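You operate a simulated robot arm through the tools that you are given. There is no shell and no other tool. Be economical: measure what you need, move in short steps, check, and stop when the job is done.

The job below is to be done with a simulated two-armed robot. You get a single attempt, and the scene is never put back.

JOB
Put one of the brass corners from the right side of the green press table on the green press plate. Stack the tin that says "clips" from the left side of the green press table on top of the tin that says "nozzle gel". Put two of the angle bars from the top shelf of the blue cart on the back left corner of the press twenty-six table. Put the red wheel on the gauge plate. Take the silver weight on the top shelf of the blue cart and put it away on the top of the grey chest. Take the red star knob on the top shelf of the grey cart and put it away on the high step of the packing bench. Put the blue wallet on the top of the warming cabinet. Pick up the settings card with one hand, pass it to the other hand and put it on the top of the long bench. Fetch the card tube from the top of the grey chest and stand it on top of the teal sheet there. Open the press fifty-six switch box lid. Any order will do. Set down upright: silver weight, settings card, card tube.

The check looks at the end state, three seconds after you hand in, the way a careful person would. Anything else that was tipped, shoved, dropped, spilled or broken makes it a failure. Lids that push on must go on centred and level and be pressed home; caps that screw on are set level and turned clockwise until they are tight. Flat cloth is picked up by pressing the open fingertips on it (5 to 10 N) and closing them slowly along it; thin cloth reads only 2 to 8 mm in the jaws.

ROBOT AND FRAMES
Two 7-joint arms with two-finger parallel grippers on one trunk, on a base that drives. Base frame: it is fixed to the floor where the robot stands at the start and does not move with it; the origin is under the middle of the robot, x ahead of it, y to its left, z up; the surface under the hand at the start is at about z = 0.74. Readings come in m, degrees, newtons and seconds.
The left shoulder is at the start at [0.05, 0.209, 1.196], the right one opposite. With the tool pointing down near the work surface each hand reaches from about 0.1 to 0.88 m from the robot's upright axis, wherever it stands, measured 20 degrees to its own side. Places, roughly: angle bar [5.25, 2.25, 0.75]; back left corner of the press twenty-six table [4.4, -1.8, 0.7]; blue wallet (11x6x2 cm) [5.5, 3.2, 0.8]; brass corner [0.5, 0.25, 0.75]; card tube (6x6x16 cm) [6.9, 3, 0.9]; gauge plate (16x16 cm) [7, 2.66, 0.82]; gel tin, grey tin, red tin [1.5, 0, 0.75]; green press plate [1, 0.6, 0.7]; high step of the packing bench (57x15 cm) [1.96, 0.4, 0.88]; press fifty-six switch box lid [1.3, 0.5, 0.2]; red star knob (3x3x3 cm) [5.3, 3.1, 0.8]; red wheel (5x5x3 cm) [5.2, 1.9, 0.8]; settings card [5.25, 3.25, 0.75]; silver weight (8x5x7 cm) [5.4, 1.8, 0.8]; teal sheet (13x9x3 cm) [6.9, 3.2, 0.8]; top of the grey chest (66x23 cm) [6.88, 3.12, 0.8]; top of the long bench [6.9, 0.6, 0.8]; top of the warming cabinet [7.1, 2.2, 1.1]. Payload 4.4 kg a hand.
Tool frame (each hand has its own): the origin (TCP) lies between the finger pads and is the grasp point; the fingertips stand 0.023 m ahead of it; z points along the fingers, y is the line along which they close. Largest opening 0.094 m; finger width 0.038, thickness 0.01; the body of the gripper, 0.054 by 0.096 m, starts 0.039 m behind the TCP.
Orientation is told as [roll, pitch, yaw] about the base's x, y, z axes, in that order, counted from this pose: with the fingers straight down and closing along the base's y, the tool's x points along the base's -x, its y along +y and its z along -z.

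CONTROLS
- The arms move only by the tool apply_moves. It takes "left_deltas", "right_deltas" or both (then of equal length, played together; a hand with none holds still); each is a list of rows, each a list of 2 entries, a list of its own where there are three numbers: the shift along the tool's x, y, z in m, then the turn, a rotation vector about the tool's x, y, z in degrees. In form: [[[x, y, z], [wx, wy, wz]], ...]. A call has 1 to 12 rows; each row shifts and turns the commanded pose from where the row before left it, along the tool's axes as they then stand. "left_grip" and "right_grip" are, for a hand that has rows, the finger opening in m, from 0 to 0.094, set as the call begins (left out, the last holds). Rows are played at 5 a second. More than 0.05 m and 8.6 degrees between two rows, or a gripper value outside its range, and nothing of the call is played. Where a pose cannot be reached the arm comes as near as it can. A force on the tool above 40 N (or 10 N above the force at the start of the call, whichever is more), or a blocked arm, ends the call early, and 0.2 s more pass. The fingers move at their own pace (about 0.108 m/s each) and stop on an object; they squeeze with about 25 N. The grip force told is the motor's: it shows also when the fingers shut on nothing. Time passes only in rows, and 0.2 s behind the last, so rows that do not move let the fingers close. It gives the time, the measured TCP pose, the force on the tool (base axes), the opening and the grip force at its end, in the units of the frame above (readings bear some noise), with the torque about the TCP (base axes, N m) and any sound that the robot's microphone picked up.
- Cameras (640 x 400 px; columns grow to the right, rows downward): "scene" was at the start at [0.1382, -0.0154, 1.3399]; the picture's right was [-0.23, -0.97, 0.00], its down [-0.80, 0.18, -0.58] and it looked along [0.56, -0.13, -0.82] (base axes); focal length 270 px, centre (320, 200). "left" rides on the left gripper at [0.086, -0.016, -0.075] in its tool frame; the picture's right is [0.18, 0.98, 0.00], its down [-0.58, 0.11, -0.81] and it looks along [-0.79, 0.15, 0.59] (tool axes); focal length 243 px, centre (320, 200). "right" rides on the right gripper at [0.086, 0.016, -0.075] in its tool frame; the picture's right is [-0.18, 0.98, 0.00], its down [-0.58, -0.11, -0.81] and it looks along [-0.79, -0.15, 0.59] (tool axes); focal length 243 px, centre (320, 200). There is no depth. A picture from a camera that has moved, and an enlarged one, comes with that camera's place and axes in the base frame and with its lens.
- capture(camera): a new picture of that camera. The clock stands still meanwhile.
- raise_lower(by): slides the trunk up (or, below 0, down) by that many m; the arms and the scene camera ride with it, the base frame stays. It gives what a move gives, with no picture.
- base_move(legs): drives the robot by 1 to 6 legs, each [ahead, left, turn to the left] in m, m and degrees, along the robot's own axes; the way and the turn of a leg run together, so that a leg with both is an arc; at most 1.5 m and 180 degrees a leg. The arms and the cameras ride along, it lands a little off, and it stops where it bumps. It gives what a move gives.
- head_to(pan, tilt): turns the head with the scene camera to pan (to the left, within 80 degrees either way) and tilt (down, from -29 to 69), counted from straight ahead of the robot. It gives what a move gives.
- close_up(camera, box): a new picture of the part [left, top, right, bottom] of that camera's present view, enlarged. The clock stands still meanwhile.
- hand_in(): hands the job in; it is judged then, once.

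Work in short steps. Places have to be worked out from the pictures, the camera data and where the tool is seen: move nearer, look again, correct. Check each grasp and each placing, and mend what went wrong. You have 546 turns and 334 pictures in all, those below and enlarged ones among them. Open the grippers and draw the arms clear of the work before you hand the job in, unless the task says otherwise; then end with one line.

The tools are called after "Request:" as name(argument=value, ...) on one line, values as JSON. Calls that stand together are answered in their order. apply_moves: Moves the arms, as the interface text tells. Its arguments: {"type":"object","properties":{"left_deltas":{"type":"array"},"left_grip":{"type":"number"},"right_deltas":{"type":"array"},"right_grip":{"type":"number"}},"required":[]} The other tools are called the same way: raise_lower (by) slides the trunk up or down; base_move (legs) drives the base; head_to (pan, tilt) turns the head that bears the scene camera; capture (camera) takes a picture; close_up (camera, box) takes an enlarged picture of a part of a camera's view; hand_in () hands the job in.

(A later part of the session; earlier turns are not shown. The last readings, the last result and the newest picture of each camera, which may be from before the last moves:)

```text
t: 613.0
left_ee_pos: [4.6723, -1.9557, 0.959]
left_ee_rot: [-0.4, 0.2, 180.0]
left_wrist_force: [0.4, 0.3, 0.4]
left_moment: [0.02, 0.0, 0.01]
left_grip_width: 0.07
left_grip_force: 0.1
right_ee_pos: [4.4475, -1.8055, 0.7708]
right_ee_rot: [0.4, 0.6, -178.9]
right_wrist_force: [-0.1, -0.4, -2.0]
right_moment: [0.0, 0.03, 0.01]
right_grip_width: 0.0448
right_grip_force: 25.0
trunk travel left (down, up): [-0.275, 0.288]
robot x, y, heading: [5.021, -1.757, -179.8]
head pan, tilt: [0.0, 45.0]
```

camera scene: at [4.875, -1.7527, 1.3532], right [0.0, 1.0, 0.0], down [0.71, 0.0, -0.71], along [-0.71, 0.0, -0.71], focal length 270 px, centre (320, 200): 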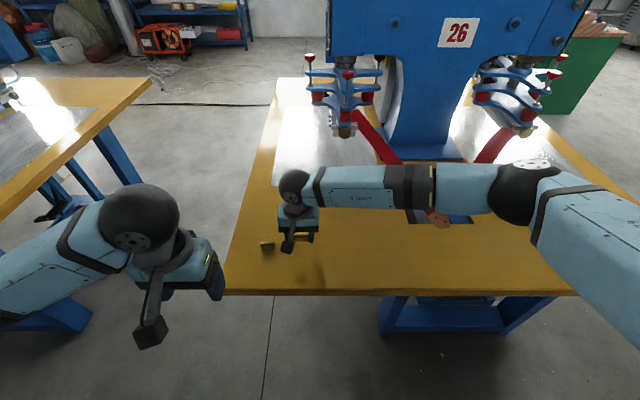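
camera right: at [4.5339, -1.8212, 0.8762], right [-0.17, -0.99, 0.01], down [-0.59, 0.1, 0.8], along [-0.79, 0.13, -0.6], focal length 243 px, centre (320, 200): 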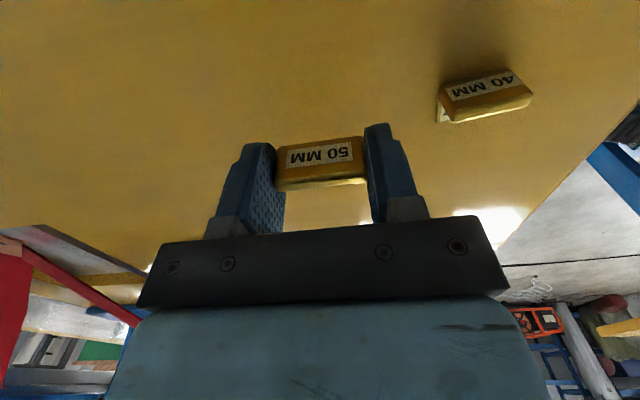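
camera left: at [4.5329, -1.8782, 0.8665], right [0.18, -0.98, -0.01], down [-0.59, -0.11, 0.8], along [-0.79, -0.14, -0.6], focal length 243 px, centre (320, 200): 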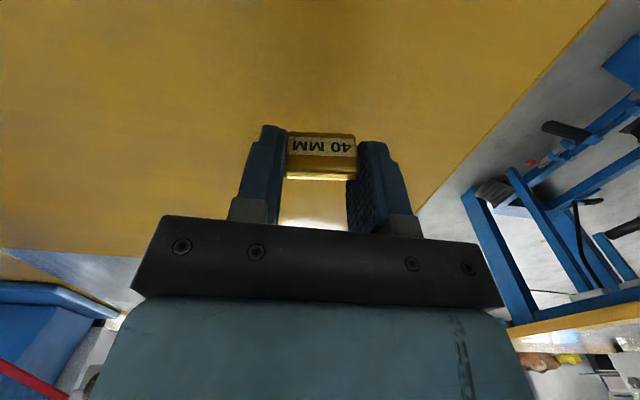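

Request:
apply_moves(right_deltas=[[[0, 0, 0.002], [0, 0, 0]], [[0, 0, 0.002], [0, 0, 0]], [[0, 0, 0], [0, 0, 0]]])

```text
t: 613.8
left_ee_pos: [4.672, -1.9553, 0.9588]
left_ee_rot: [-0.5, 0.3, 180.0]
left_wrist_force: [0.1, -0.3, 0.7]
left_moment: [-0.04, 0.0, 0.01]
left_grip_width: 0.0698
left_grip_force: 0.2
right_ee_pos: [4.4484, -1.8064, 0.7672]
right_ee_rot: [0.4, 0.5, -178.8]
right_wrist_force: [-2.0, 0.5, 7.7]
right_moment: [0.21, 0.23, 0.0]
right_grip_width: 0.0447
right_grip_force: 24.9
trunk travel left (down, up): [-0.275, 0.288]
robot x, y, heading: [5.0228, -1.7541, -179.9]
head pan, tilt: [0.0, 45.0]
```

Contact. Release, lift and withdraw; then check.

Request:
apply_moves(right_deltas=[[[0, 0, 0], [0, 0, 0]], [[0, 0, 0], [0, 0, 0]], [[0, 0, -0.045], [0, 0, 0]], [[0, 0, -0.045], [0, 0, 0]], [[0, 0, -0.045], [0, 0, 0]], [[0, 0, -0.045], [0, 0, 0]], [[0, 0, -0.03], [0, 0, 0]], [[0.04, -0.02, 0], [0, 0, 0]], [[0.04, -0.03, 0], [0, 0, 0]], [[0.04, -0.03, 0], [0, 0, 0]], [[0.04, -0.03, 0], [0, 0, 0]]], right_grip=0.075)

Request:
close_up(camera="scene", box=[200, 180, 400, 310])

```text
t: 616.2
left_ee_pos: [4.6716, -1.9548, 0.9588]
left_ee_rot: [-0.3, 0.3, 180.0]
left_wrist_force: [-0.3, 0.0, 0.9]
left_moment: [-0.01, 0.05, 0.0]
left_grip_width: 0.0702
left_grip_force: 0.0
right_ee_pos: [4.6045, -1.6896, 0.9767]
right_ee_rot: [0.5, 0.5, -179.0]
right_wrist_force: [0.4, 0.1, 0.6]
right_moment: [-0.02, 0.01, 0.01]
right_grip_width: 0.0751
right_grip_force: 0.1
trunk travel left (down, up): [-0.275, 0.288]
robot x, y, heading: [5.0219, -1.7514, -179.7]
head pan, tilt: [0.0, 45.0]
```

```text
3.08 times, centred on (300, 245) of scene
camera zoom: at [4.8755, -1.7517, 1.3533], right [0.0, 1.0, 0.0], down [0.71, 0.0, -0.71], along [-0.71, 0.0, -0.71], focal length 831 px, centre (382, 62)
```

zoom: 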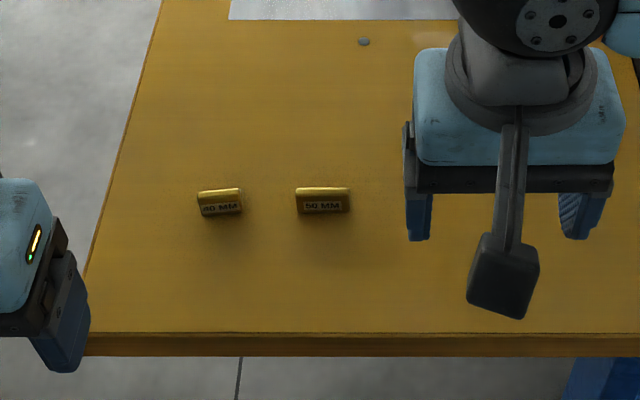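

Both bars lie at the corner. Next the star knob: drive to the grey cart's west end.

Request:
base_move(legs=[[-0.25, 0, 0], [0, 0, -90], [1.25, 0.7, 0], [1.45, 0.2, 0], [1.45, 0, 0], [0.75, 0, 0]])

Request:
base_move(legs=[[0, 0, -90]])

Request:
head_to(pan=0, tilt=40)

Request:
capture(camera="scene")

```text
t: 626.8
left_ee_pos: [4.5987, -0.3858, 0.9596]
left_ee_rot: [0.1, 0.6, 89.8]
left_wrist_force: [-0.3, -0.1, -0.3]
left_moment: [0.04, -0.01, 0.01]
left_grip_width: 0.0701
left_grip_force: 0.0
right_ee_pos: [4.8639, -0.318, 0.9748]
right_ee_rot: [1.0, 0.7, 91.1]
right_wrist_force: [-0.2, -0.5, 0.9]
right_moment: [0.04, 0.0, -0.01]
right_grip_width: 0.0749
right_grip_force: 0.1
trunk travel left (down, up): [-0.275, 0.288]
robot x, y, heading: [4.7929, -0.7409, 89.9]
head pan, tilt: [0.0, 45.0]
stopped in leg 3: the robot was blocked; the commanded pose is now the measured one
```

```text
t: 627.5
left_ee_pos: [4.5972, -0.3871, 0.959]
left_ee_rot: [-0.2, 0.5, 89.7]
left_wrist_force: [-0.4, 0.2, 0.1]
left_moment: [0.0, 0.02, 0.02]
left_grip_width: 0.0699
left_grip_force: 0.1
right_ee_pos: [4.863, -0.3185, 0.9753]
right_ee_rot: [0.7, 0.7, 91.0]
right_wrist_force: [-0.6, 0.3, 0.2]
right_moment: [0.0, 0.04, 0.0]
right_grip_width: 0.0748
right_grip_force: 0.0
trunk travel left (down, up): [-0.275, 0.288]
robot x, y, heading: [4.7957, -0.7389, 89.7]
head pan, tilt: [0.0, 45.0]
stopped in leg 1: the robot was blocked; the commanded pose is now the measured one
```

```text
t: 628.2
left_ee_pos: [4.5983, -0.3868, 0.9594]
left_ee_rot: [-0.1, 0.4, 89.7]
left_wrist_force: [-0.4, 0.2, -0.2]
left_moment: [-0.02, -0.01, 0.03]
left_grip_width: 0.07
left_grip_force: 0.0
right_ee_pos: [4.8643, -0.3202, 0.9754]
right_ee_rot: [0.8, 0.7, 90.9]
right_wrist_force: [-0.7, -0.5, -0.2]
right_moment: [0.01, 0.01, 0.01]
right_grip_width: 0.0748
right_grip_force: 0.1
trunk travel left (down, up): [-0.275, 0.288]
robot x, y, heading: [4.7964, -0.7354, 90.0]
head pan, tilt: [0.0, 40.0]
```

```text
139 pictures are left
camera scene: at [4.8029, -0.585, 1.3599], right [1.0, 0.0, -0.01], down [-0.01, -0.64, -0.77], along [0.0, 0.77, -0.64], focal length 270 px, centre (320, 200)
```

scene: 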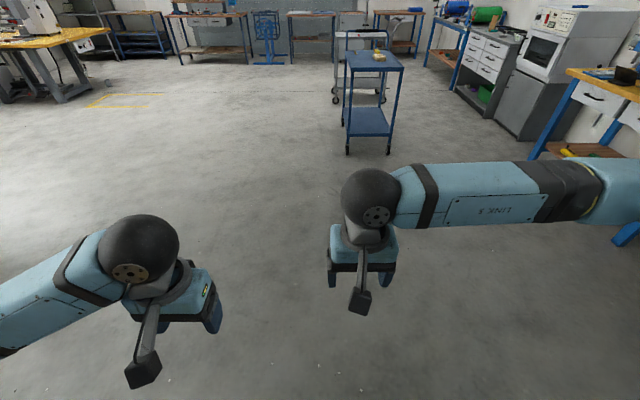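

I clipped the table edge while cutting the corner; step right and go on north.

Request:
base_move(legs=[[0.05, -0.12, 0], [1.3, 0.3, 0], [1.4, 0.3, 0], [1.2, 0, 0]])

Request:
base_move(legs=[[0, 0, -90]])

Request:
capture(camera="scene")

```text
t: 648.6
left_ee_pos: [4.0959, 3.5567, 0.959]
left_ee_rot: [-0.4, 0.3, 90.0]
left_wrist_force: [-0.2, -0.7, 0.0]
left_moment: [0.0, 0.03, -0.02]
left_grip_width: 0.0703
left_grip_force: 0.0
right_ee_pos: [4.3615, 3.6241, 0.9766]
right_ee_rot: [0.5, 0.6, 91.2]
right_wrist_force: [0.6, -0.3, -1.1]
right_moment: [0.01, 0.05, 0.01]
right_grip_width: 0.0747
right_grip_force: 0.0
trunk travel left (down, up): [-0.275, 0.288]
robot x, y, heading: [4.2987, 3.2043, 90.1]
head pan, tilt: [0.0, 40.0]
```

```text
t: 652.8
left_ee_pos: [4.6503, 3.4056, 0.9588]
left_ee_rot: [-0.5, 0.4, -0.3]
left_wrist_force: [0.1, 0.2, 0.3]
left_moment: [0.03, 0.0, -0.02]
left_grip_width: 0.0697
left_grip_force: 0.1
right_ee_pos: [4.7181, 3.1402, 0.9772]
right_ee_rot: [0.4, 0.6, 1.0]
right_wrist_force: [1.4, 0.2, -0.1]
right_moment: [0.05, -0.01, -0.01]
right_grip_width: 0.0751
right_grip_force: 0.0
trunk travel left (down, up): [-0.275, 0.288]
robot x, y, heading: [4.2977, 3.2062, -0.2]
head pan, tilt: [0.0, 40.0]
```

```text
138 pictures are left
camera scene: at [4.4521, 3.2054, 1.3604], right [0.0, -1.0, 0.0], down [-0.64, 0.0, -0.77], along [0.77, 0.0, -0.64], focal length 270 px, centre (320, 200)
```

scene: 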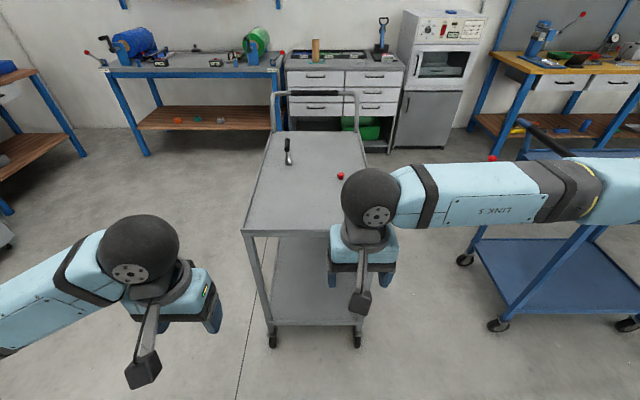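

Knob at ≈(5.262,3.13). Drive 0.28 m ahead and reach with the right hand.

Request:
base_move(legs=[[0.29, 0, 0]])

Request:
apply_moves(right_deltas=[[[-0.045, 0, 0], [0, 0, 0]], [[-0.045, 0, 0], [0, 0, 0]], [[-0.045, 0, 0], [0, 0, 0]], [[-0.045, 0, 0], [0, 0, 0]], [[-0.045, 0, 0], [0, 0, 0]], [[-0.02, -0.005, 0.03], [0, 0, 0]], [[0, 0, 0.04], [0, 0, 0]], [[0, 0, 0.03], [0, 0, 0]], [[0, 0, 0], [0, 0, 0]]], right_grip=0.06)

Request:
capture(camera="right")

```text
t: 654.8
left_ee_pos: [4.9397, 3.4073, 0.9578]
left_ee_rot: [-0.4, 0.4, -0.2]
left_wrist_force: [-0.6, -0.2, -0.6]
left_moment: [0.02, -0.02, 0.01]
left_grip_width: 0.07
left_grip_force: 0.1
right_ee_pos: [5.0075, 3.1417, 0.9769]
right_ee_rot: [0.5, 0.6, 1.1]
right_wrist_force: [-0.4, -0.2, -0.5]
right_moment: [0.01, 0.05, -0.02]
right_grip_width: 0.075
right_grip_force: 0.1
trunk travel left (down, up): [-0.275, 0.288]
robot x, y, heading: [4.5891, 3.2031, 0.1]
head pan, tilt: [0.0, 40.0]
```

```text
t: 656.8
left_ee_pos: [4.9413, 3.4062, 0.9586]
left_ee_rot: [-0.3, 0.3, 0.0]
left_wrist_force: [0.3, 0.1, 0.2]
left_moment: [-0.05, 0.03, -0.01]
left_grip_width: 0.0701
left_grip_force: 0.1
right_ee_pos: [5.2515, 3.1421, 0.8748]
right_ee_rot: [0.5, 0.5, 1.1]
right_wrist_force: [-0.2, -0.4, -0.3]
right_moment: [-0.02, 0.02, -0.01]
right_grip_width: 0.0601
right_grip_force: 0.0
trunk travel left (down, up): [-0.275, 0.288]
robot x, y, heading: [4.5888, 3.2057, 0.3]
head pan, tilt: [0.0, 40.0]
```

```text
137 pictures are left
camera right: at [5.166, 3.1545, 0.9489], right [0.17, 0.99, 0.01], down [0.59, -0.1, 0.8], along [0.79, -0.13, -0.6], focal length 243 px, centre (320, 200)
```

right: 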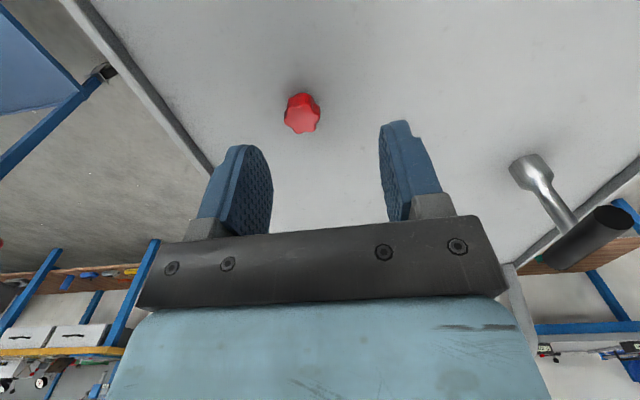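

Request:
apply_moves(right_deltas=[[[-0.01, -0.0155, 0.03], [0, 0, 0]], [[0, 0, 0.03], [0, 0, 0]], [[0, 0, 0.009], [0, 0, 0]], [[0, 0, 0], [0, 0, 0]]])

Request:
capture(camera="right")

```text
t: 657.8
left_ee_pos: [4.9403, 3.4073, 0.958]
left_ee_rot: [-0.4, 0.3, -0.1]
left_wrist_force: [-0.2, 0.7, 0.7]
left_moment: [0.0, 0.01, -0.03]
left_grip_width: 0.0701
left_grip_force: 0.0
right_ee_pos: [5.2617, 3.1269, 0.8052]
right_ee_rot: [0.5, 0.7, 1.1]
right_wrist_force: [0.7, -0.5, -0.3]
right_moment: [0.0, -0.01, -0.03]
right_grip_width: 0.0599
right_grip_force: 0.1
trunk travel left (down, up): [-0.275, 0.288]
robot x, y, heading: [4.5906, 3.2015, 0.0]
head pan, tilt: [0.0, 40.0]
```

```text
136 pictures are left
camera right: at [5.1755, 3.1401, 0.8793], right [0.16, 0.99, 0.01], down [0.59, -0.1, 0.8], along [0.79, -0.13, -0.6], focal length 243 px, centre (320, 200)
```

right: 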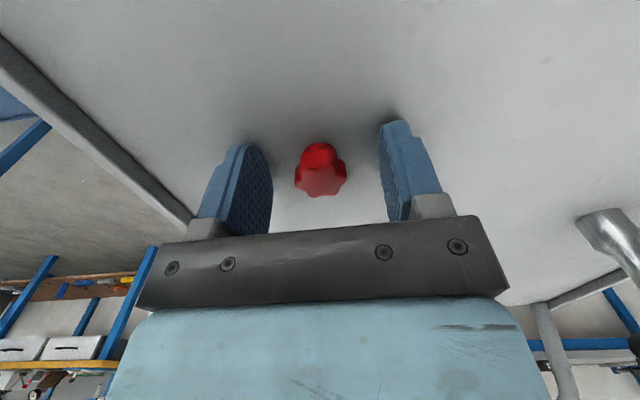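

Knob is between the pads. Close and lift.

Request:
apply_moves(right_deltas=[[[0, 0, 0], [0, 0, 0]], [[0, 0, 0], [0, 0, 0]], [[0, 0, 0], [0, 0, 0]]], right_grip=0.0)

Request:
apply_moves(right_deltas=[[[0, 0, -0.01], [0, 0, 0]], [[0, 0, -0.045], [0, 0, 0]], [[0, 0, -0.045], [0, 0, 0]], [[0, 0, -0.045], [0, 0, 0]], [[0.045, 0, -0.02], [0, 0, 0]], [[0.045, 0, 0], [0, 0, 0]], [[0.045, 0, 0], [0, 0, 0]], [[0.045, 0, 0], [0, 0, 0]], [[0.045, 0, 0], [0, 0, 0]], [[0.045, 0, 0], [0, 0, 0]]])

Request:
capture(camera="right")

```text
t: 658.6
left_ee_pos: [4.9395, 3.407, 0.9594]
left_ee_rot: [-0.4, 0.4, -0.1]
left_wrist_force: [1.0, 0.7, -0.8]
left_moment: [-0.01, 0.01, 0.0]
left_grip_width: 0.07
left_grip_force: 0.1
right_ee_pos: [5.2618, 3.1276, 0.8054]
right_ee_rot: [0.5, 0.6, 1.1]
right_wrist_force: [-0.8, -0.5, 1.8]
right_moment: [0.0, 0.01, -0.02]
right_grip_width: 0.0244
right_grip_force: 25.4
trunk travel left (down, up): [-0.275, 0.288]
robot x, y, heading: [4.588, 3.2037, 0.1]
head pan, tilt: [0.0, 40.0]
```

```text
t: 660.8
left_ee_pos: [4.94, 3.4076, 0.9588]
left_ee_rot: [-0.4, 0.3, 0.0]
left_wrist_force: [-0.5, -0.1, 0.5]
left_moment: [-0.02, 0.0, 0.01]
left_grip_width: 0.0701
left_grip_force: 0.1
right_ee_pos: [4.9913, 3.1202, 0.9735]
right_ee_rot: [0.5, 0.5, 1.1]
right_wrist_force: [-0.4, 0.3, 0.6]
right_moment: [0.0, 0.01, 0.02]
right_grip_width: 0.0241
right_grip_force: 25.1
trunk travel left (down, up): [-0.275, 0.288]
robot x, y, heading: [4.5878, 3.2039, 0.1]
head pan, tilt: [0.0, 40.0]
```

```text
135 pictures are left
camera right: at [4.9061, 3.1335, 1.0482], right [0.17, 0.99, 0.01], down [0.59, -0.1, 0.8], along [0.79, -0.13, -0.6], focal length 243 px, centre (320, 200)
```

right: 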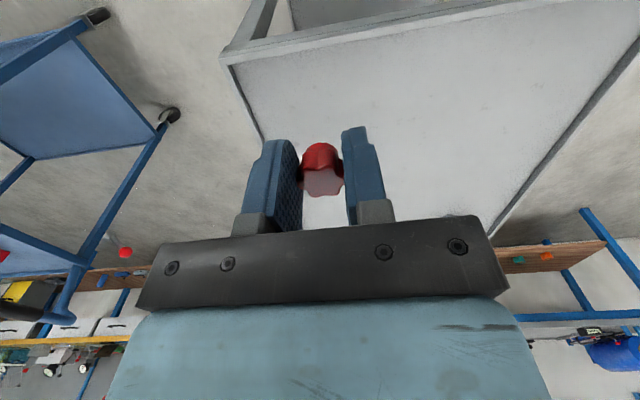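

Knob held. I drive to the right end of the packing bench and face it (heading 180°).

Request:
base_move(legs=[[-0.3, 0, 0], [0, 0, 180], [0.65, 1.3, 0], [0.65, 1.3, 0]])

Request:
head_to(pan=0, tilt=35)

Request:
capture(camera="scene")

```text
t: 692.6
left_ee_pos: [2.5797, 0.435, 0.9573]
left_ee_rot: [-0.4, 0.4, 178.0]
left_wrist_force: [-0.4, -0.5, -0.5]
left_moment: [-0.02, -0.01, 0.01]
left_grip_width: 0.07
left_grip_force: 0.0
right_ee_pos: [2.5363, 0.7235, 0.9724]
right_ee_rot: [0.5, 0.6, 179.3]
right_wrist_force: [-0.3, 0.7, 0.7]
right_moment: [0.02, 0.0, 0.0]
right_grip_width: 0.0245
right_grip_force: 24.8
trunk travel left (down, up): [-0.275, 0.288]
robot x, y, heading: [2.9377, 0.6259, 178.1]
head pan, tilt: [0.0, 40.0]
```

```text
t: 693.3
left_ee_pos: [2.5789, 0.4359, 0.9591]
left_ee_rot: [-0.4, 0.4, 178.1]
left_wrist_force: [-0.2, -0.2, -0.2]
left_moment: [0.0, 0.01, 0.02]
left_grip_width: 0.0701
left_grip_force: 0.0
right_ee_pos: [2.5354, 0.725, 0.9738]
right_ee_rot: [0.5, 0.6, 179.2]
right_wrist_force: [-0.5, -1.3, -0.5]
right_moment: [-0.01, -0.01, -0.04]
right_grip_width: 0.0246
right_grip_force: 24.9
trunk travel left (down, up): [-0.275, 0.288]
robot x, y, heading: [2.9343, 0.6278, 178.2]
head pan, tilt: [0.0, 35.0]
```

```text
134 pictures are left
camera scene: at [2.7818, 0.6325, 1.3679], right [0.03, 1.0, 0.0], down [0.57, -0.02, -0.82], along [-0.82, 0.03, -0.57], focal length 270 px, centre (320, 200)
```

scene: 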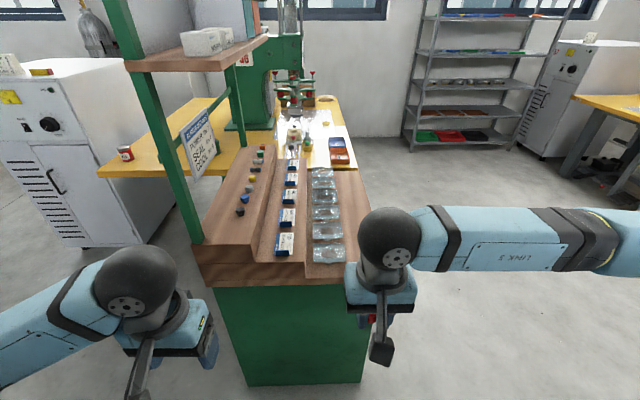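

The step's near end is free around (2.22,0.415). I shift left 0.33 and ahead 0.1, then reach in with the right hand.

Request:
base_move(legs=[[0.08, 0.32, 1.9]])

Request:
capture(camera="scene")

```text
t: 696.7
left_ee_pos: [2.4989, 0.1031, 0.9586]
left_ee_rot: [-0.4, 0.4, 179.8]
left_wrist_force: [-0.5, 0.2, 0.5]
left_moment: [0.0, -0.01, -0.01]
left_grip_width: 0.07
left_grip_force: 0.0
right_ee_pos: [2.4473, 0.3888, 0.972]
right_ee_rot: [0.5, 0.6, -179.0]
right_wrist_force: [-1.0, 0.1, 0.3]
right_moment: [0.0, 0.01, 0.02]
right_grip_width: 0.0244
right_grip_force: 25.3
trunk travel left (down, up): [-0.275, 0.288]
robot x, y, heading: [2.851, 0.3081, 179.9]
head pan, tilt: [0.0, 35.0]
```

```text
133 pictures are left
camera scene: at [2.6972, 0.3054, 1.3679], right [0.0, 1.0, 0.0], down [0.57, 0.0, -0.82], along [-0.82, 0.0, -0.57], focal length 270 px, centre (320, 200)
```

scene: 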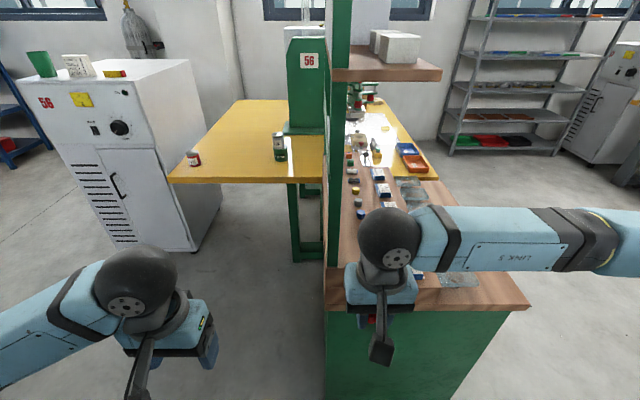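

Request:
apply_moves(right_deltas=[[[0, -0.03, 0], [0, 0, 0]], [[-0.03, -0.02, 0], [0, 0, 0]], [[-0.045, 0, 0], [0, 0, 0]], [[-0.045, 0, 0], [0, 0, 0]], [[-0.045, 0, 0], [0, 0, 0]], [[-0.045, 0, 0], [0, 0, 0]], [[0, 0, 0.02], [0, 0, 0]], [[0, 0, 0], [0, 0, 0]]])

Request:
capture(camera="right")

Request:
capture(camera="scene")

```text
t: 698.5
left_ee_pos: [2.4996, 0.1033, 0.9581]
left_ee_rot: [-0.5, 0.4, 179.8]
left_wrist_force: [0.3, 0.9, -0.2]
left_moment: [0.01, 0.0, -0.02]
left_grip_width: 0.0699
left_grip_force: 0.1
right_ee_pos: [2.238, 0.4359, 0.9517]
right_ee_rot: [0.5, 0.6, -179.0]
right_wrist_force: [0.3, 0.0, -0.6]
right_moment: [-0.01, 0.0, 0.0]
right_grip_width: 0.0242
right_grip_force: 24.9
trunk travel left (down, up): [-0.275, 0.288]
robot x, y, heading: [2.8536, 0.3051, 180.1]
head pan, tilt: [0.0, 35.0]
```

```text
132 pictures are left
camera right: at [2.3238, 0.4196, 1.0261], right [-0.17, -0.99, 0.01], down [-0.59, 0.1, 0.8], along [-0.79, 0.13, -0.6], focal length 243 px, centre (320, 200)
```

right: 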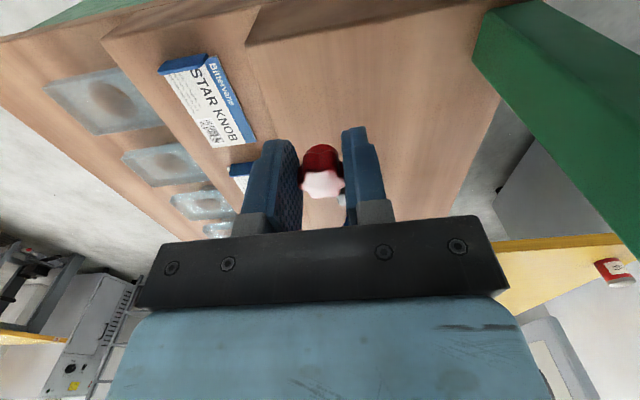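

```text
131 pictures are left
camera scene: at [2.6972, 0.3053, 1.3679], right [0.0, 1.0, 0.0], down [0.57, 0.0, -0.82], along [-0.82, 0.0, -0.57], focal length 270 px, centre (320, 200)
```

scene: 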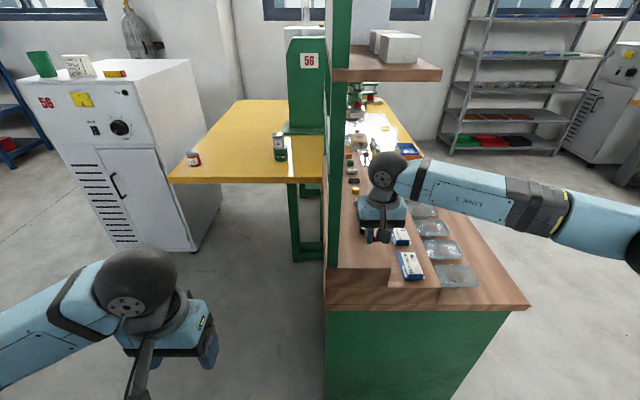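

Over the high step. Lower to contact.

Request:
apply_moves(right_deltas=[[[0, 0, 0.025], [0, 0, 0]], [[0, 0, 0.012], [0, 0, 0]], [[0, 0, 0.005], [0, 0, 0]], [[0, 0, 0.003], [0, 0, 0]], [[0, 0, 0], [0, 0, 0]]])

```text
t: 699.7
left_ee_pos: [2.5014, 0.103, 0.9582]
left_ee_rot: [-0.4, 0.3, 179.8]
left_wrist_force: [-0.3, 0.6, 0.4]
left_moment: [0.03, 0.02, -0.01]
left_grip_width: 0.0701
left_grip_force: 0.0
right_ee_pos: [2.2379, 0.4336, 0.9047]
right_ee_rot: [0.4, 0.7, -179.0]
right_wrist_force: [0.7, 0.2, -0.5]
right_moment: [-0.02, -0.02, -0.01]
right_grip_width: 0.0244
right_grip_force: 25.1
trunk travel left (down, up): [-0.275, 0.288]
robot x, y, heading: [2.8515, 0.3062, 180.1]
head pan, tilt: [0.0, 35.0]
```

Request:
apply_moves(right_deltas=[[[0, 0, 0.003], [0, 0, 0]], [[0, 0, 0.002], [0, 0, 0]], [[0, 0, 0.002], [0, 0, 0]], [[0, 0, 0.002], [0, 0, 0]], [[0, 0, 0], [0, 0, 0]]])

```text
t: 700.8
left_ee_pos: [2.5014, 0.1034, 0.9603]
left_ee_rot: [-0.4, 0.2, 179.7]
left_wrist_force: [0.5, -0.2, 0.6]
left_moment: [0.02, 0.04, -0.05]
left_grip_width: 0.07
left_grip_force: 0.0
right_ee_pos: [2.238, 0.4342, 0.9034]
right_ee_rot: [0.7, -0.1, -179.1]
right_wrist_force: [8.4, 1.0, 15.9]
right_moment: [0.24, -0.22, -0.16]
right_grip_width: 0.0242
right_grip_force: 25.2
trunk travel left (down, up): [-0.275, 0.288]
robot x, y, heading: [2.85, 0.3057, 179.9]
head pan, tilt: [0.0, 35.0]
stopped in row 5 (right hand): the force on the tool passed its limit at 42 N (the readings are from after the stop); the commanded pose is now the measured one
```

Contact at z≈0.903. Release and withdraw.

Request:
apply_moves(right_deltas=[[[0, 0, -0.001], [0, 0, 0]], [[0, 0, 0], [0, 0, 0]]], right_grip=0.05)

Request:
apply_moves(right_deltas=[[[0, 0, -0.03], [0, 0, 0]], [[0, 0, -0.03], [0, 0, 0]], [[0.045, 0, 0], [0, 0, 0]], [[0.045, 0, 0], [0, 0, 0]], [[0.045, 0, 0], [0, 0, 0]], [[0.045, 0, 0], [0, 0, 0]], [[0.045, 0, 0], [0, 0, 0]]])

Request:
close_up(camera="scene", box=[320, 130, 480, 290])

Request:
capture(camera="right")

```text
t: 701.4
left_ee_pos: [2.5017, 0.1018, 0.9581]
left_ee_rot: [-0.5, 0.2, 179.8]
left_wrist_force: [-0.2, 0.5, -1.1]
left_moment: [0.03, 0.01, -0.01]
left_grip_width: 0.0701
left_grip_force: 0.0
right_ee_pos: [2.2369, 0.4331, 0.904]
right_ee_rot: [0.6, 0.1, -179.1]
right_wrist_force: [1.9, -13.4, 14.4]
right_moment: [0.11, 0.0, 0.0]
right_grip_width: 0.044
right_grip_force: 0.0
trunk travel left (down, up): [-0.275, 0.288]
robot x, y, heading: [2.8528, 0.3066, 180.1]
head pan, tilt: [0.0, 35.0]
```

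```text
t: 703.0
left_ee_pos: [2.5008, 0.1029, 0.9585]
left_ee_rot: [-0.5, 0.3, 179.7]
left_wrist_force: [-1.5, 0.4, -0.6]
left_moment: [0.01, 0.01, 0.0]
left_grip_width: 0.07
left_grip_force: 0.0
right_ee_pos: [2.4615, 0.4399, 0.9634]
right_ee_rot: [0.6, 0.2, -179.2]
right_wrist_force: [0.8, -0.2, 0.2]
right_moment: [0.04, 0.0, 0.0]
right_grip_width: 0.0498
right_grip_force: 0.1
trunk travel left (down, up): [-0.275, 0.288]
robot x, y, heading: [2.8511, 0.3033, 179.8]
head pan, tilt: [0.0, 35.0]
```

```text
2.50 times, centred on (400, 210) of scene
camera zoom: at [2.6978, 0.3059, 1.3681], right [0.0, 1.0, 0.0], down [0.57, 0.0, -0.82], along [-0.82, 0.0, -0.57], focal length 675 px, centre (120, 175)
```

zoom: 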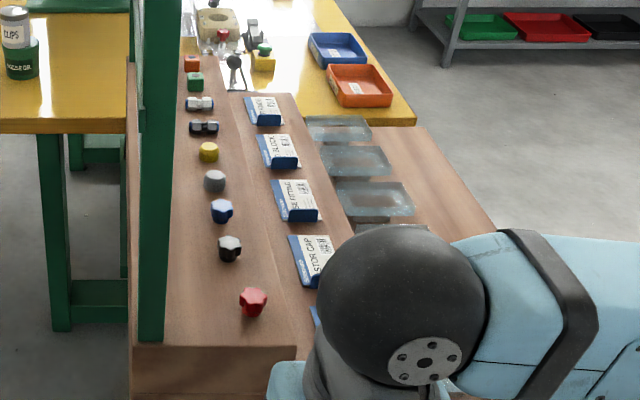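

```text
129 pictures are left
camera right: at [2.5492, 0.4247, 1.0376], right [-0.17, -0.99, 0.01], down [-0.59, 0.11, 0.8], along [-0.79, 0.13, -0.59], focal length 243 px, centre (320, 200)
```

right: 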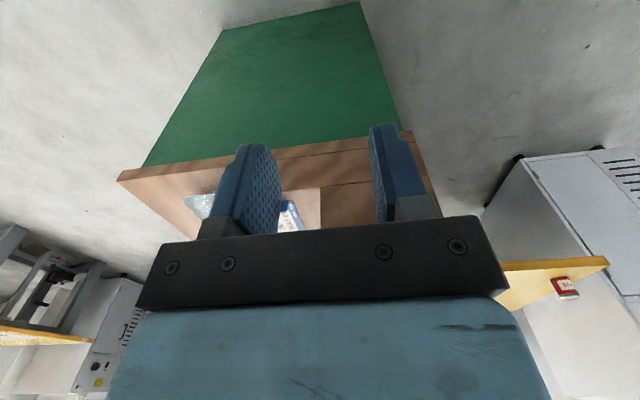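

The star knob is on the high step. Last: the switch-box lid. I drive back to the front of the press 56 table (heading −68°).

Request:
base_move(legs=[[0, -1.45, 0], [1.4, 0, 0], [0.3, 0, 0], [0, 0, 112]])

Request:
head_to(pan=0, tilt=35)

Request:
capture(camera="scene")

```text
t: 728.8
left_ee_pos: [1.4616, 1.4899, 0.9587]
left_ee_rot: [-0.5, 0.4, -67.2]
left_wrist_force: [-0.3, 0.2, -0.3]
left_moment: [0.05, 0.0, 0.01]
left_grip_width: 0.0701
left_grip_force: 0.1
right_ee_pos: [1.1671, 1.3227, 0.9619]
right_ee_rot: [0.5, 0.2, -66.1]
right_wrist_force: [0.3, 0.1, 0.1]
right_moment: [-0.01, -0.01, -0.01]
right_grip_width: 0.0501
right_grip_force: 0.0
trunk travel left (down, up): [-0.275, 0.288]
robot x, y, heading: [1.1372, 1.7337, -66.9]
head pan, tilt: [0.0, 35.0]
```

```text
t: 729.4
left_ee_pos: [1.4621, 1.4904, 0.9593]
left_ee_rot: [-0.4, 0.4, -67.3]
left_wrist_force: [0.5, 0.2, 0.1]
left_moment: [0.0, -0.01, 0.0]
left_grip_width: 0.0698
left_grip_force: 0.1
right_ee_pos: [1.1671, 1.322, 0.9614]
right_ee_rot: [0.6, 0.2, -66.0]
right_wrist_force: [0.6, -0.6, 0.5]
right_moment: [-0.02, 0.01, 0.0]
right_grip_width: 0.0499
right_grip_force: 0.0
trunk travel left (down, up): [-0.275, 0.288]
robot x, y, heading: [1.1404, 1.7333, -67.2]
head pan, tilt: [0.0, 35.0]
```

```text
128 pictures are left
camera scene: at [1.1998, 1.5926, 1.3679], right [-0.92, -0.39, 0.0], down [-0.22, 0.53, -0.82], along [0.32, -0.75, -0.57], focal length 270 px, centre (320, 200)
```

scene: 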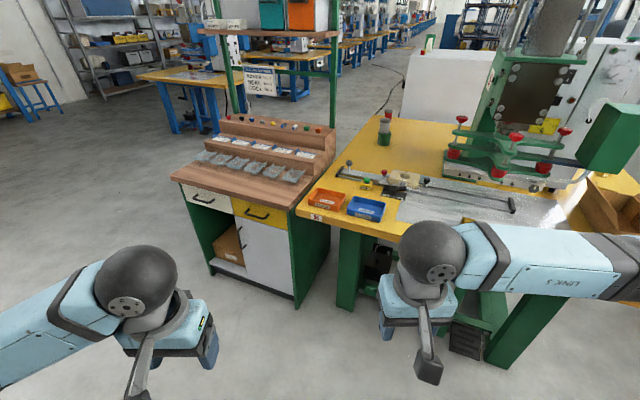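

All in order here. I lower the trunk and set up the right arm: closed fingers, tool rolled −90° (camera to the right), then extend and tilt.

Request:
raise_lower(by=-0.27)

Request:
apply_moves(right_deltas=[[[0, 0, 0], [0, 0, -8]], [[0, 0, 0], [0, 0, -8]], [[0, 0, 0], [0, 0, -8]], [[0, 0, 0], [0, 0, -8]], [[0, 0, 0], [0, 0, -8]], [[0, 0, 0], [0, 0, -8]], [[0, 0, 0], [0, 0, -8]], [[0, 0, 0], [0, 0, -8]], [[0, 0, 0], [0, 0, -8]], [[0, 0, 0], [0, 0, -8]], [[0, 0, 0], [0, 0, -8]]], right_grip=0.0)

Request:
apply_moves(right_deltas=[[[0.02, -0.03, 0.025], [0, 0, 0]], [[0.02, -0.03, 0.025], [0, 0, 0]], [[0.02, -0.03, 0.025], [0, 0, 0]], [[0.02, -0.03, 0.025], [0, 0, 0]], [[0.02, -0.03, 0.025], [0, 0, 0]], [[0, 0, 0], [8, 0, 0]], [[0, 0, 0], [8, 0, 0]], [[0, 0, 0], [8, 0, 0]], [[0, 0, 0], [8, 0, 0]]])

Request:
capture(camera="scene")

```text
t: 732.1
left_ee_pos: [1.4612, 1.4899, 0.6891]
left_ee_rot: [-0.4, 0.3, -67.2]
left_wrist_force: [0.9, -0.4, 0.0]
left_moment: [-0.02, -0.01, 0.05]
left_grip_width: 0.0704
left_grip_force: 0.0
right_ee_pos: [1.1674, 1.3216, 0.6926]
right_ee_rot: [0.6, 0.2, -66.0]
right_wrist_force: [-0.3, 0.0, 0.2]
right_moment: [-0.02, 0.02, 0.0]
right_grip_width: 0.0501
right_grip_force: 0.1
trunk travel left (down, up): [-0.005, 0.558]
robot x, y, heading: [1.1378, 1.7362, -67.2]
head pan, tilt: [0.0, 35.0]
```

```text
t: 734.5
left_ee_pos: [1.4618, 1.4899, 0.6886]
left_ee_rot: [-0.4, 0.4, -67.3]
left_wrist_force: [-0.7, 0.2, -0.3]
left_moment: [0.01, -0.02, 0.04]
left_grip_width: 0.0699
left_grip_force: 0.2
right_ee_pos: [1.1666, 1.3213, 0.6932]
right_ee_rot: [0.4, -0.6, 18.2]
right_wrist_force: [-1.2, -0.5, -0.9]
right_moment: [0.01, -0.02, -0.03]
right_grip_width: 0.0
right_grip_force: 25.0
right hand out of reach, approached as far as the arm can: row 11
trunk travel left (down, up): [-0.005, 0.558]
robot x, y, heading: [1.1417, 1.7362, -67.0]
head pan, tilt: [0.0, 35.0]
```

```text
t: 736.5
left_ee_pos: [1.4621, 1.4903, 0.6882]
left_ee_rot: [-0.3, 0.4, -67.2]
left_wrist_force: [0.6, 0.2, -0.4]
left_moment: [0.01, 0.0, 0.03]
left_grip_width: 0.0699
left_grip_force: 0.0
right_ee_pos: [1.1642, 1.3155, 0.6862]
right_ee_rot: [-31.9, -0.5, 18.0]
right_wrist_force: [0.1, 0.0, 0.5]
right_moment: [-0.01, 0.01, 0.03]
right_grip_width: 0.0
right_grip_force: 24.1
right hand out of reach, approached as far as the arm can: row 1, 2, 3, 4, 5
trunk travel left (down, up): [-0.005, 0.558]
robot x, y, heading: [1.1388, 1.7339, -67.0]
head pan, tilt: [0.0, 35.0]
```

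```text
127 pictures are left
camera scene: at [1.1998, 1.5927, 1.098], right [-0.92, -0.39, 0.0], down [-0.22, 0.53, -0.82], along [0.32, -0.75, -0.57], focal length 270 px, centre (320, 200)
```

scene: 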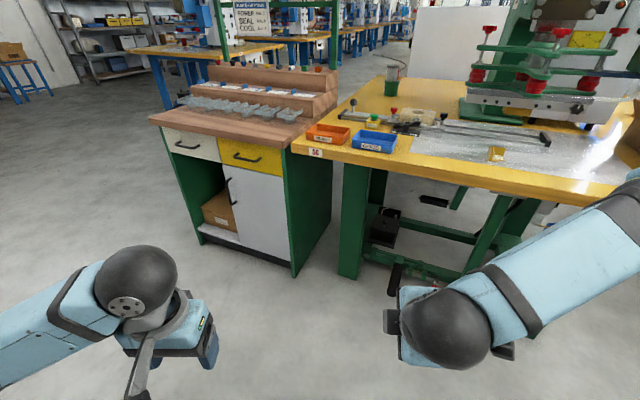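

The roll is at a joint limit; I ease it to about −60° and extend again.

Request:
apply_moves(right_deltas=[[[0, 0, 0], [0, 0, 8]], [[0, 0, 0], [0, 0, 8]], [[0, 0, 0], [0, 0, 8]], [[0, -0.02, 0.035], [0, 0, 0]], [[0, -0.02, 0.035], [0, 0, 0]], [[0, -0.02, 0.035], [0, 0, 0]], [[0, -0.02, 0.035], [0, 0, 0]], [[0, -0.02, 0.035], [0, 0, 0]], [[0, 0, 0], [0, 0, 0]]])

Request:
capture(camera="scene")

```text
t: 738.5
left_ee_pos: [1.4614, 1.4903, 0.6886]
left_ee_rot: [-0.4, 0.4, -67.2]
left_wrist_force: [-0.7, 0.3, -1.0]
left_moment: [0.02, 0.0, 0.01]
left_grip_width: 0.0699
left_grip_force: 0.1
right_ee_pos: [1.1779, 1.1392, 0.5867]
right_ee_rot: [-29.2, -12.9, -2.7]
right_wrist_force: [-0.6, 0.1, 0.4]
right_moment: [-0.04, 0.03, 0.0]
right_grip_width: 0.0
right_grip_force: 24.8
trunk travel left (down, up): [-0.005, 0.558]
robot x, y, heading: [1.1373, 1.737, -66.9]
head pan, tilt: [0.0, 35.0]
```

```text
126 pictures are left
camera scene: at [1.1997, 1.5926, 1.0979], right [-0.92, -0.39, 0.0], down [-0.22, 0.53, -0.82], along [0.32, -0.75, -0.57], focal length 270 px, centre (320, 200)
```

scene: 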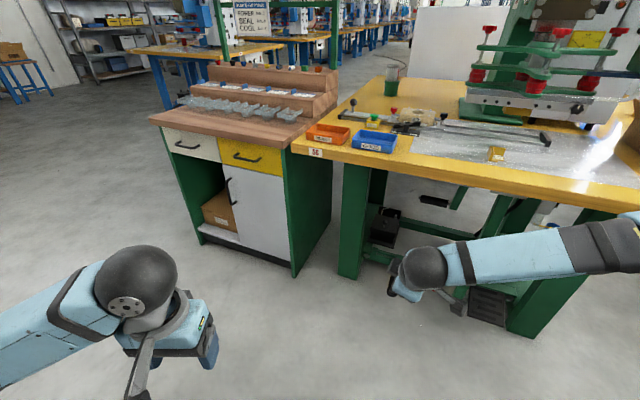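

I go to the other roll (+88°), which earlier gave a low elbow.

Request:
apply_moves(right_deltas=[[[0, 0, 0], [0, 0, 8.5]], [[0, 0, 0], [0, 0, 8.5]], [[0, 0, 0], [0, 0, 8.5]], [[0, 0, 0], [0, 0, 8.5]], [[0, 0, 0], [0, 0, 8.5]], [[0, 0, 0], [0, 0, 8.5]], [[0, 0, 0], [0, 0, 8.5]], [[0, 0, 0], [0, 0, 8.5]], [[0, 0, 0], [0, 0, 8.5]], [[0, 0, 0], [0, 0, 8.5]], [[0, 0, 0], [0, 0, 8.5]], [[0, 0, 0], [0, 0, 8.5]]])

Request:
apply_moves(right_deltas=[[[0, 0, 0], [0, 0, 8.5]], [[0, 0, 0], [0, 0, 8.5]], [[0, 0, 0], [0, 0, 8.5]], [[0, 0, 0], [0, 0, 8.5]], [[0, 0, 0], [0, 0, 8.5]], [[0, 0, 0], [0, 0, 0]]])

Request:
capture(camera="scene")

```text
t: 741.1
left_ee_pos: [1.4606, 1.4901, 0.6885]
left_ee_rot: [-0.3, 0.4, -67.1]
left_wrist_force: [0.4, -0.9, 0.1]
left_moment: [0.02, 0.01, -0.02]
left_grip_width: 0.0702
left_grip_force: 0.0
right_ee_pos: [1.1791, 1.1409, 0.5856]
right_ee_rot: [20.5, -24.7, -112.8]
right_wrist_force: [-0.2, 0.1, -0.7]
right_moment: [0.02, -0.05, -0.01]
right_grip_width: 0.0
right_grip_force: 24.7
trunk travel left (down, up): [-0.005, 0.558]
robot x, y, heading: [1.1362, 1.7398, -67.2]
head pan, tilt: [0.0, 35.0]
```

```text
t: 742.5
left_ee_pos: [1.4627, 1.4898, 0.6884]
left_ee_rot: [-0.4, 0.4, -67.3]
left_wrist_force: [0.4, -0.2, 0.6]
left_moment: [-0.03, 0.02, -0.01]
left_grip_width: 0.0702
left_grip_force: 0.0
right_ee_pos: [1.1792, 1.1394, 0.5864]
right_ee_rot: [31.2, -5.3, -152.3]
right_wrist_force: [0.3, 0.4, -0.4]
right_moment: [-0.01, 0.03, -0.01]
right_grip_width: 0.0
right_grip_force: 24.5
trunk travel left (down, up): [-0.005, 0.558]
robot x, y, heading: [1.1376, 1.7348, -66.9]
head pan, tilt: [0.0, 35.0]
```

```text
125 pictures are left
camera scene: at [1.1997, 1.5926, 1.0979], right [-0.92, -0.39, 0.0], down [-0.22, 0.53, -0.82], along [0.32, -0.75, -0.57], focal length 270 px, centre (320, 200)
```

scene: 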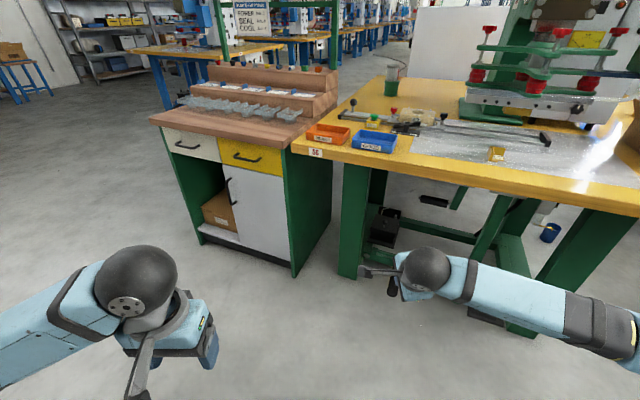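

Good posture: elbow low and behind. I extend down-forward and tilt to ~43°.

Request:
apply_moves(right_deltas=[[[0.001, -0.0096, 0.0405], [0, 0, 0]], [[0.001, -0.0096, 0.0405], [0, 0, 0]], [[0.001, -0.0096, 0.0405], [0, 0, 0]], [[0.001, -0.0096, 0.0405], [0, 0, 0]], [[0.001, -0.0096, 0.0405], [0, 0, 0]], [[0.001, -0.0096, 0.0405], [0, 0, 0]], [[0.001, -0.0096, 0.0405], [0, 0, 0]], [[0.001, -0.0096, 0.0405], [0, 0, 0]], [[0, 0, 0], [-6, 0, 0]], [[0, 0, 0], [-5, 0, 0]], [[0, 0, 0], [0, 0, 0]]])

Request:
capture(camera="scene")

Request:
capture(camera="right")

```text
t: 744.9
left_ee_pos: [1.4628, 1.4902, 0.688]
left_ee_rot: [-0.5, 0.3, -67.2]
left_wrist_force: [0.1, 0.2, -0.1]
left_moment: [-0.01, -0.02, -0.02]
left_grip_width: 0.0701
left_grip_force: 0.0
right_ee_pos: [1.2138, 1.0437, 0.2688]
right_ee_rot: [36.2, -5.2, -152.0]
right_wrist_force: [-1.0, -0.1, -0.7]
right_moment: [-0.03, 0.01, 0.0]
right_grip_width: 0.0
right_grip_force: 24.9
right hand out of reach, approached as far as the arm can: row 9, 10
trunk travel left (down, up): [-0.005, 0.558]
robot x, y, heading: [1.1372, 1.7345, -67.0]
head pan, tilt: [0.0, 35.0]
```

```text
124 pictures are left
camera scene: at [1.1997, 1.5926, 1.0979], right [-0.92, -0.39, 0.0], down [-0.22, 0.53, -0.82], along [0.32, -0.75, -0.57], focal length 270 px, centre (320, 200)
```

scene: 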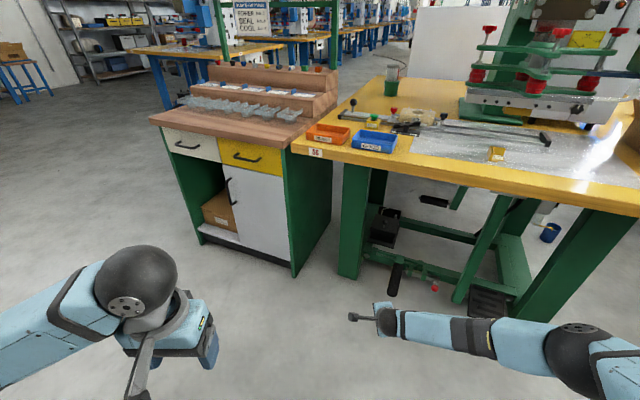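

```text
123 pictures are left
camera right: at [1.2813, 1.1129, 0.3304], right [0.26, -0.76, 0.59], down [-0.73, 0.25, 0.64], along [-0.63, -0.6, -0.49], focal length 243 px, centre (320, 200)
```

right: 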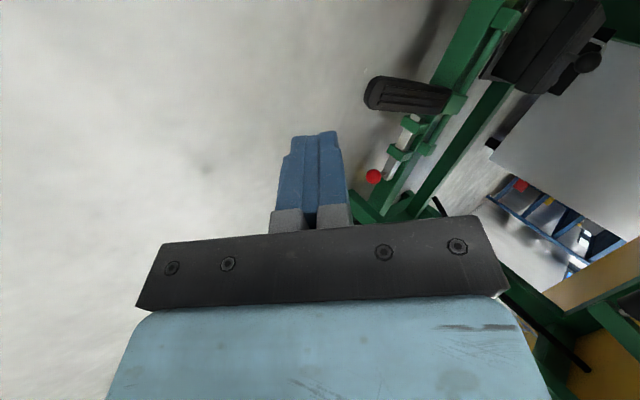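

The forearm is still rather sideways; I straighten the arm by reaching further forward.

Request:
apply_moves(right_deltas=[[[0, 0.02, 0.02], [0, 0, 0]], [[0, 0.02, 0.02], [0, 0, 0]], [[0, 0.02, 0.02], [0, 0, 0]], [[0, 0.02, 0.02], [0, 0, 0]], [[0, 0, 0], [-6, 0, 0]], [[0, 0, 0], [-5, 0, 0]], [[0, 0, 0], [0, 0, 0]]])

Request:
capture(camera="scene")

```text
t: 746.5
left_ee_pos: [1.4623, 1.4899, 0.6879]
left_ee_rot: [-0.4, 0.4, -67.2]
left_wrist_force: [-0.5, -0.7, 0.5]
left_moment: [0.02, 0.01, 0.0]
left_grip_width: 0.0698
left_grip_force: 0.0
right_ee_pos: [1.2593, 0.9596, 0.2612]
right_ee_rot: [45.9, -5.2, -151.9]
right_wrist_force: [-0.4, 0.1, 1.2]
right_moment: [0.02, 0.02, 0.01]
right_grip_width: 0.0002
right_grip_force: 25.3
right hand out of reach, approached as far as the arm can: row 4, 6
trunk travel left (down, up): [-0.005, 0.558]
robot x, y, heading: [1.141, 1.7361, -67.0]
head pan, tilt: [0.0, 35.0]
```

```text
122 pictures are left
camera scene: at [1.1997, 1.5926, 1.0979], right [-0.92, -0.39, 0.0], down [-0.22, 0.53, -0.82], along [0.32, -0.75, -0.57], focal length 270 px, centre (320, 200)
```

scene: 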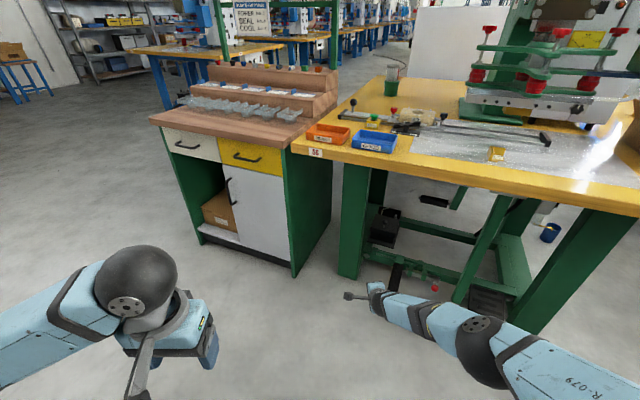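

Now the arm is straight and low. To keep the hand camera clear of the table leg, I'll come in at heading −50°. Back off, turn, and shift to the staging point.

Request:
base_move(legs=[[-0.3, 0, 0], [0, 0, 17], [0.04, -0.5, 0]])

Request:
capture(camera="scene")

Request:
capture(camera="right")

```text
t: 754.0
left_ee_pos: [1.046, 1.5216, 0.6889]
left_ee_rot: [-0.4, 0.5, -50.4]
left_wrist_force: [-0.8, -0.4, -1.0]
left_moment: [0.0, -0.02, -0.04]
left_grip_width: 0.0699
left_grip_force: 0.0
right_ee_pos: [1.0056, 0.9538, 0.2605]
right_ee_rot: [45.8, -5.1, -135.0]
right_wrist_force: [0.5, 0.5, 0.0]
right_moment: [-0.02, 0.0, -0.01]
right_grip_width: 0.0
right_grip_force: 24.7
trunk travel left (down, up): [-0.005, 0.558]
robot x, y, heading: [0.6647, 1.6619, -49.8]
head pan, tilt: [0.0, 35.0]
```

```text
121 pictures are left
camera scene: at [0.7655, 1.5434, 1.0979], right [-0.77, -0.64, 0.0], down [-0.37, 0.44, -0.82], along [0.53, -0.63, -0.57], focal length 270 px, centre (320, 200)
```

scene: 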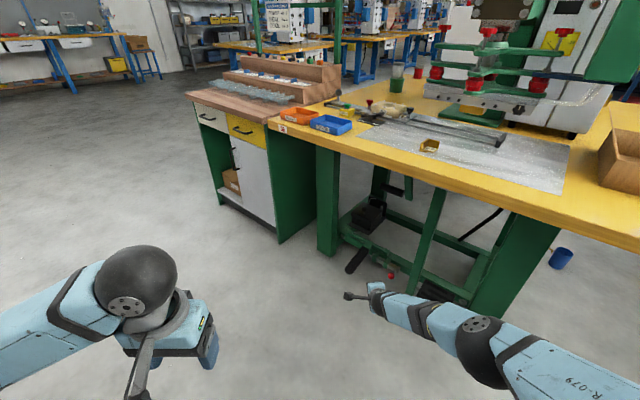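

```text
120 pictures are left
camera right: at [1.0414, 1.0474, 0.3157], right [0.4, -0.57, 0.72], down [-0.84, 0.08, 0.53], along [-0.36, -0.82, -0.45], focal length 243 px, centre (320, 200)
```

right: 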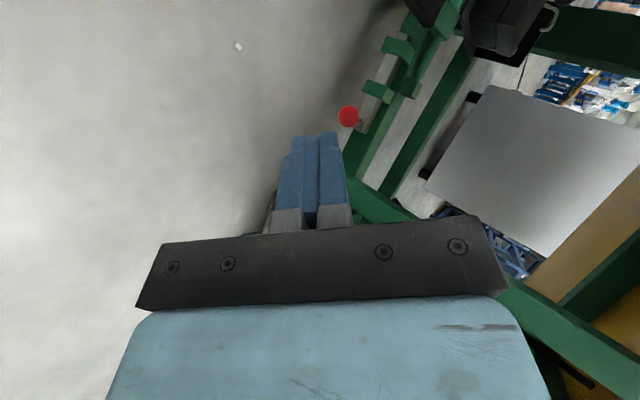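

A close-up of the box from here to triangulate it better.

Request:
close_up(camera="scene", box=[330, 165, 430, 285])

```text
3.33 times, centred on (380, 225) of scene
camera zoom: at [0.7655, 1.5434, 1.0979], right [-0.77, -0.64, 0.0], down [-0.37, 0.44, -0.82], along [0.53, -0.63, -0.57], focal length 900 px, centre (120, 117)
```

zoom: 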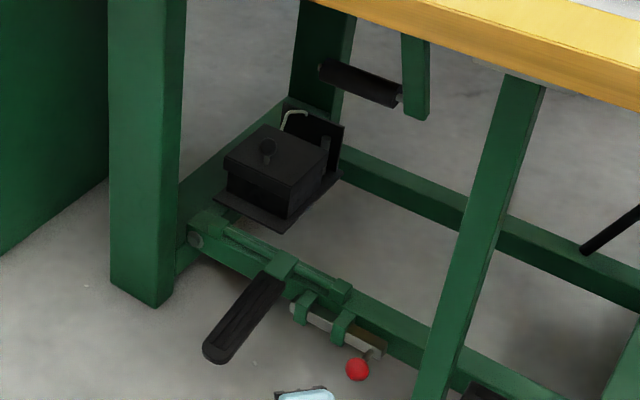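

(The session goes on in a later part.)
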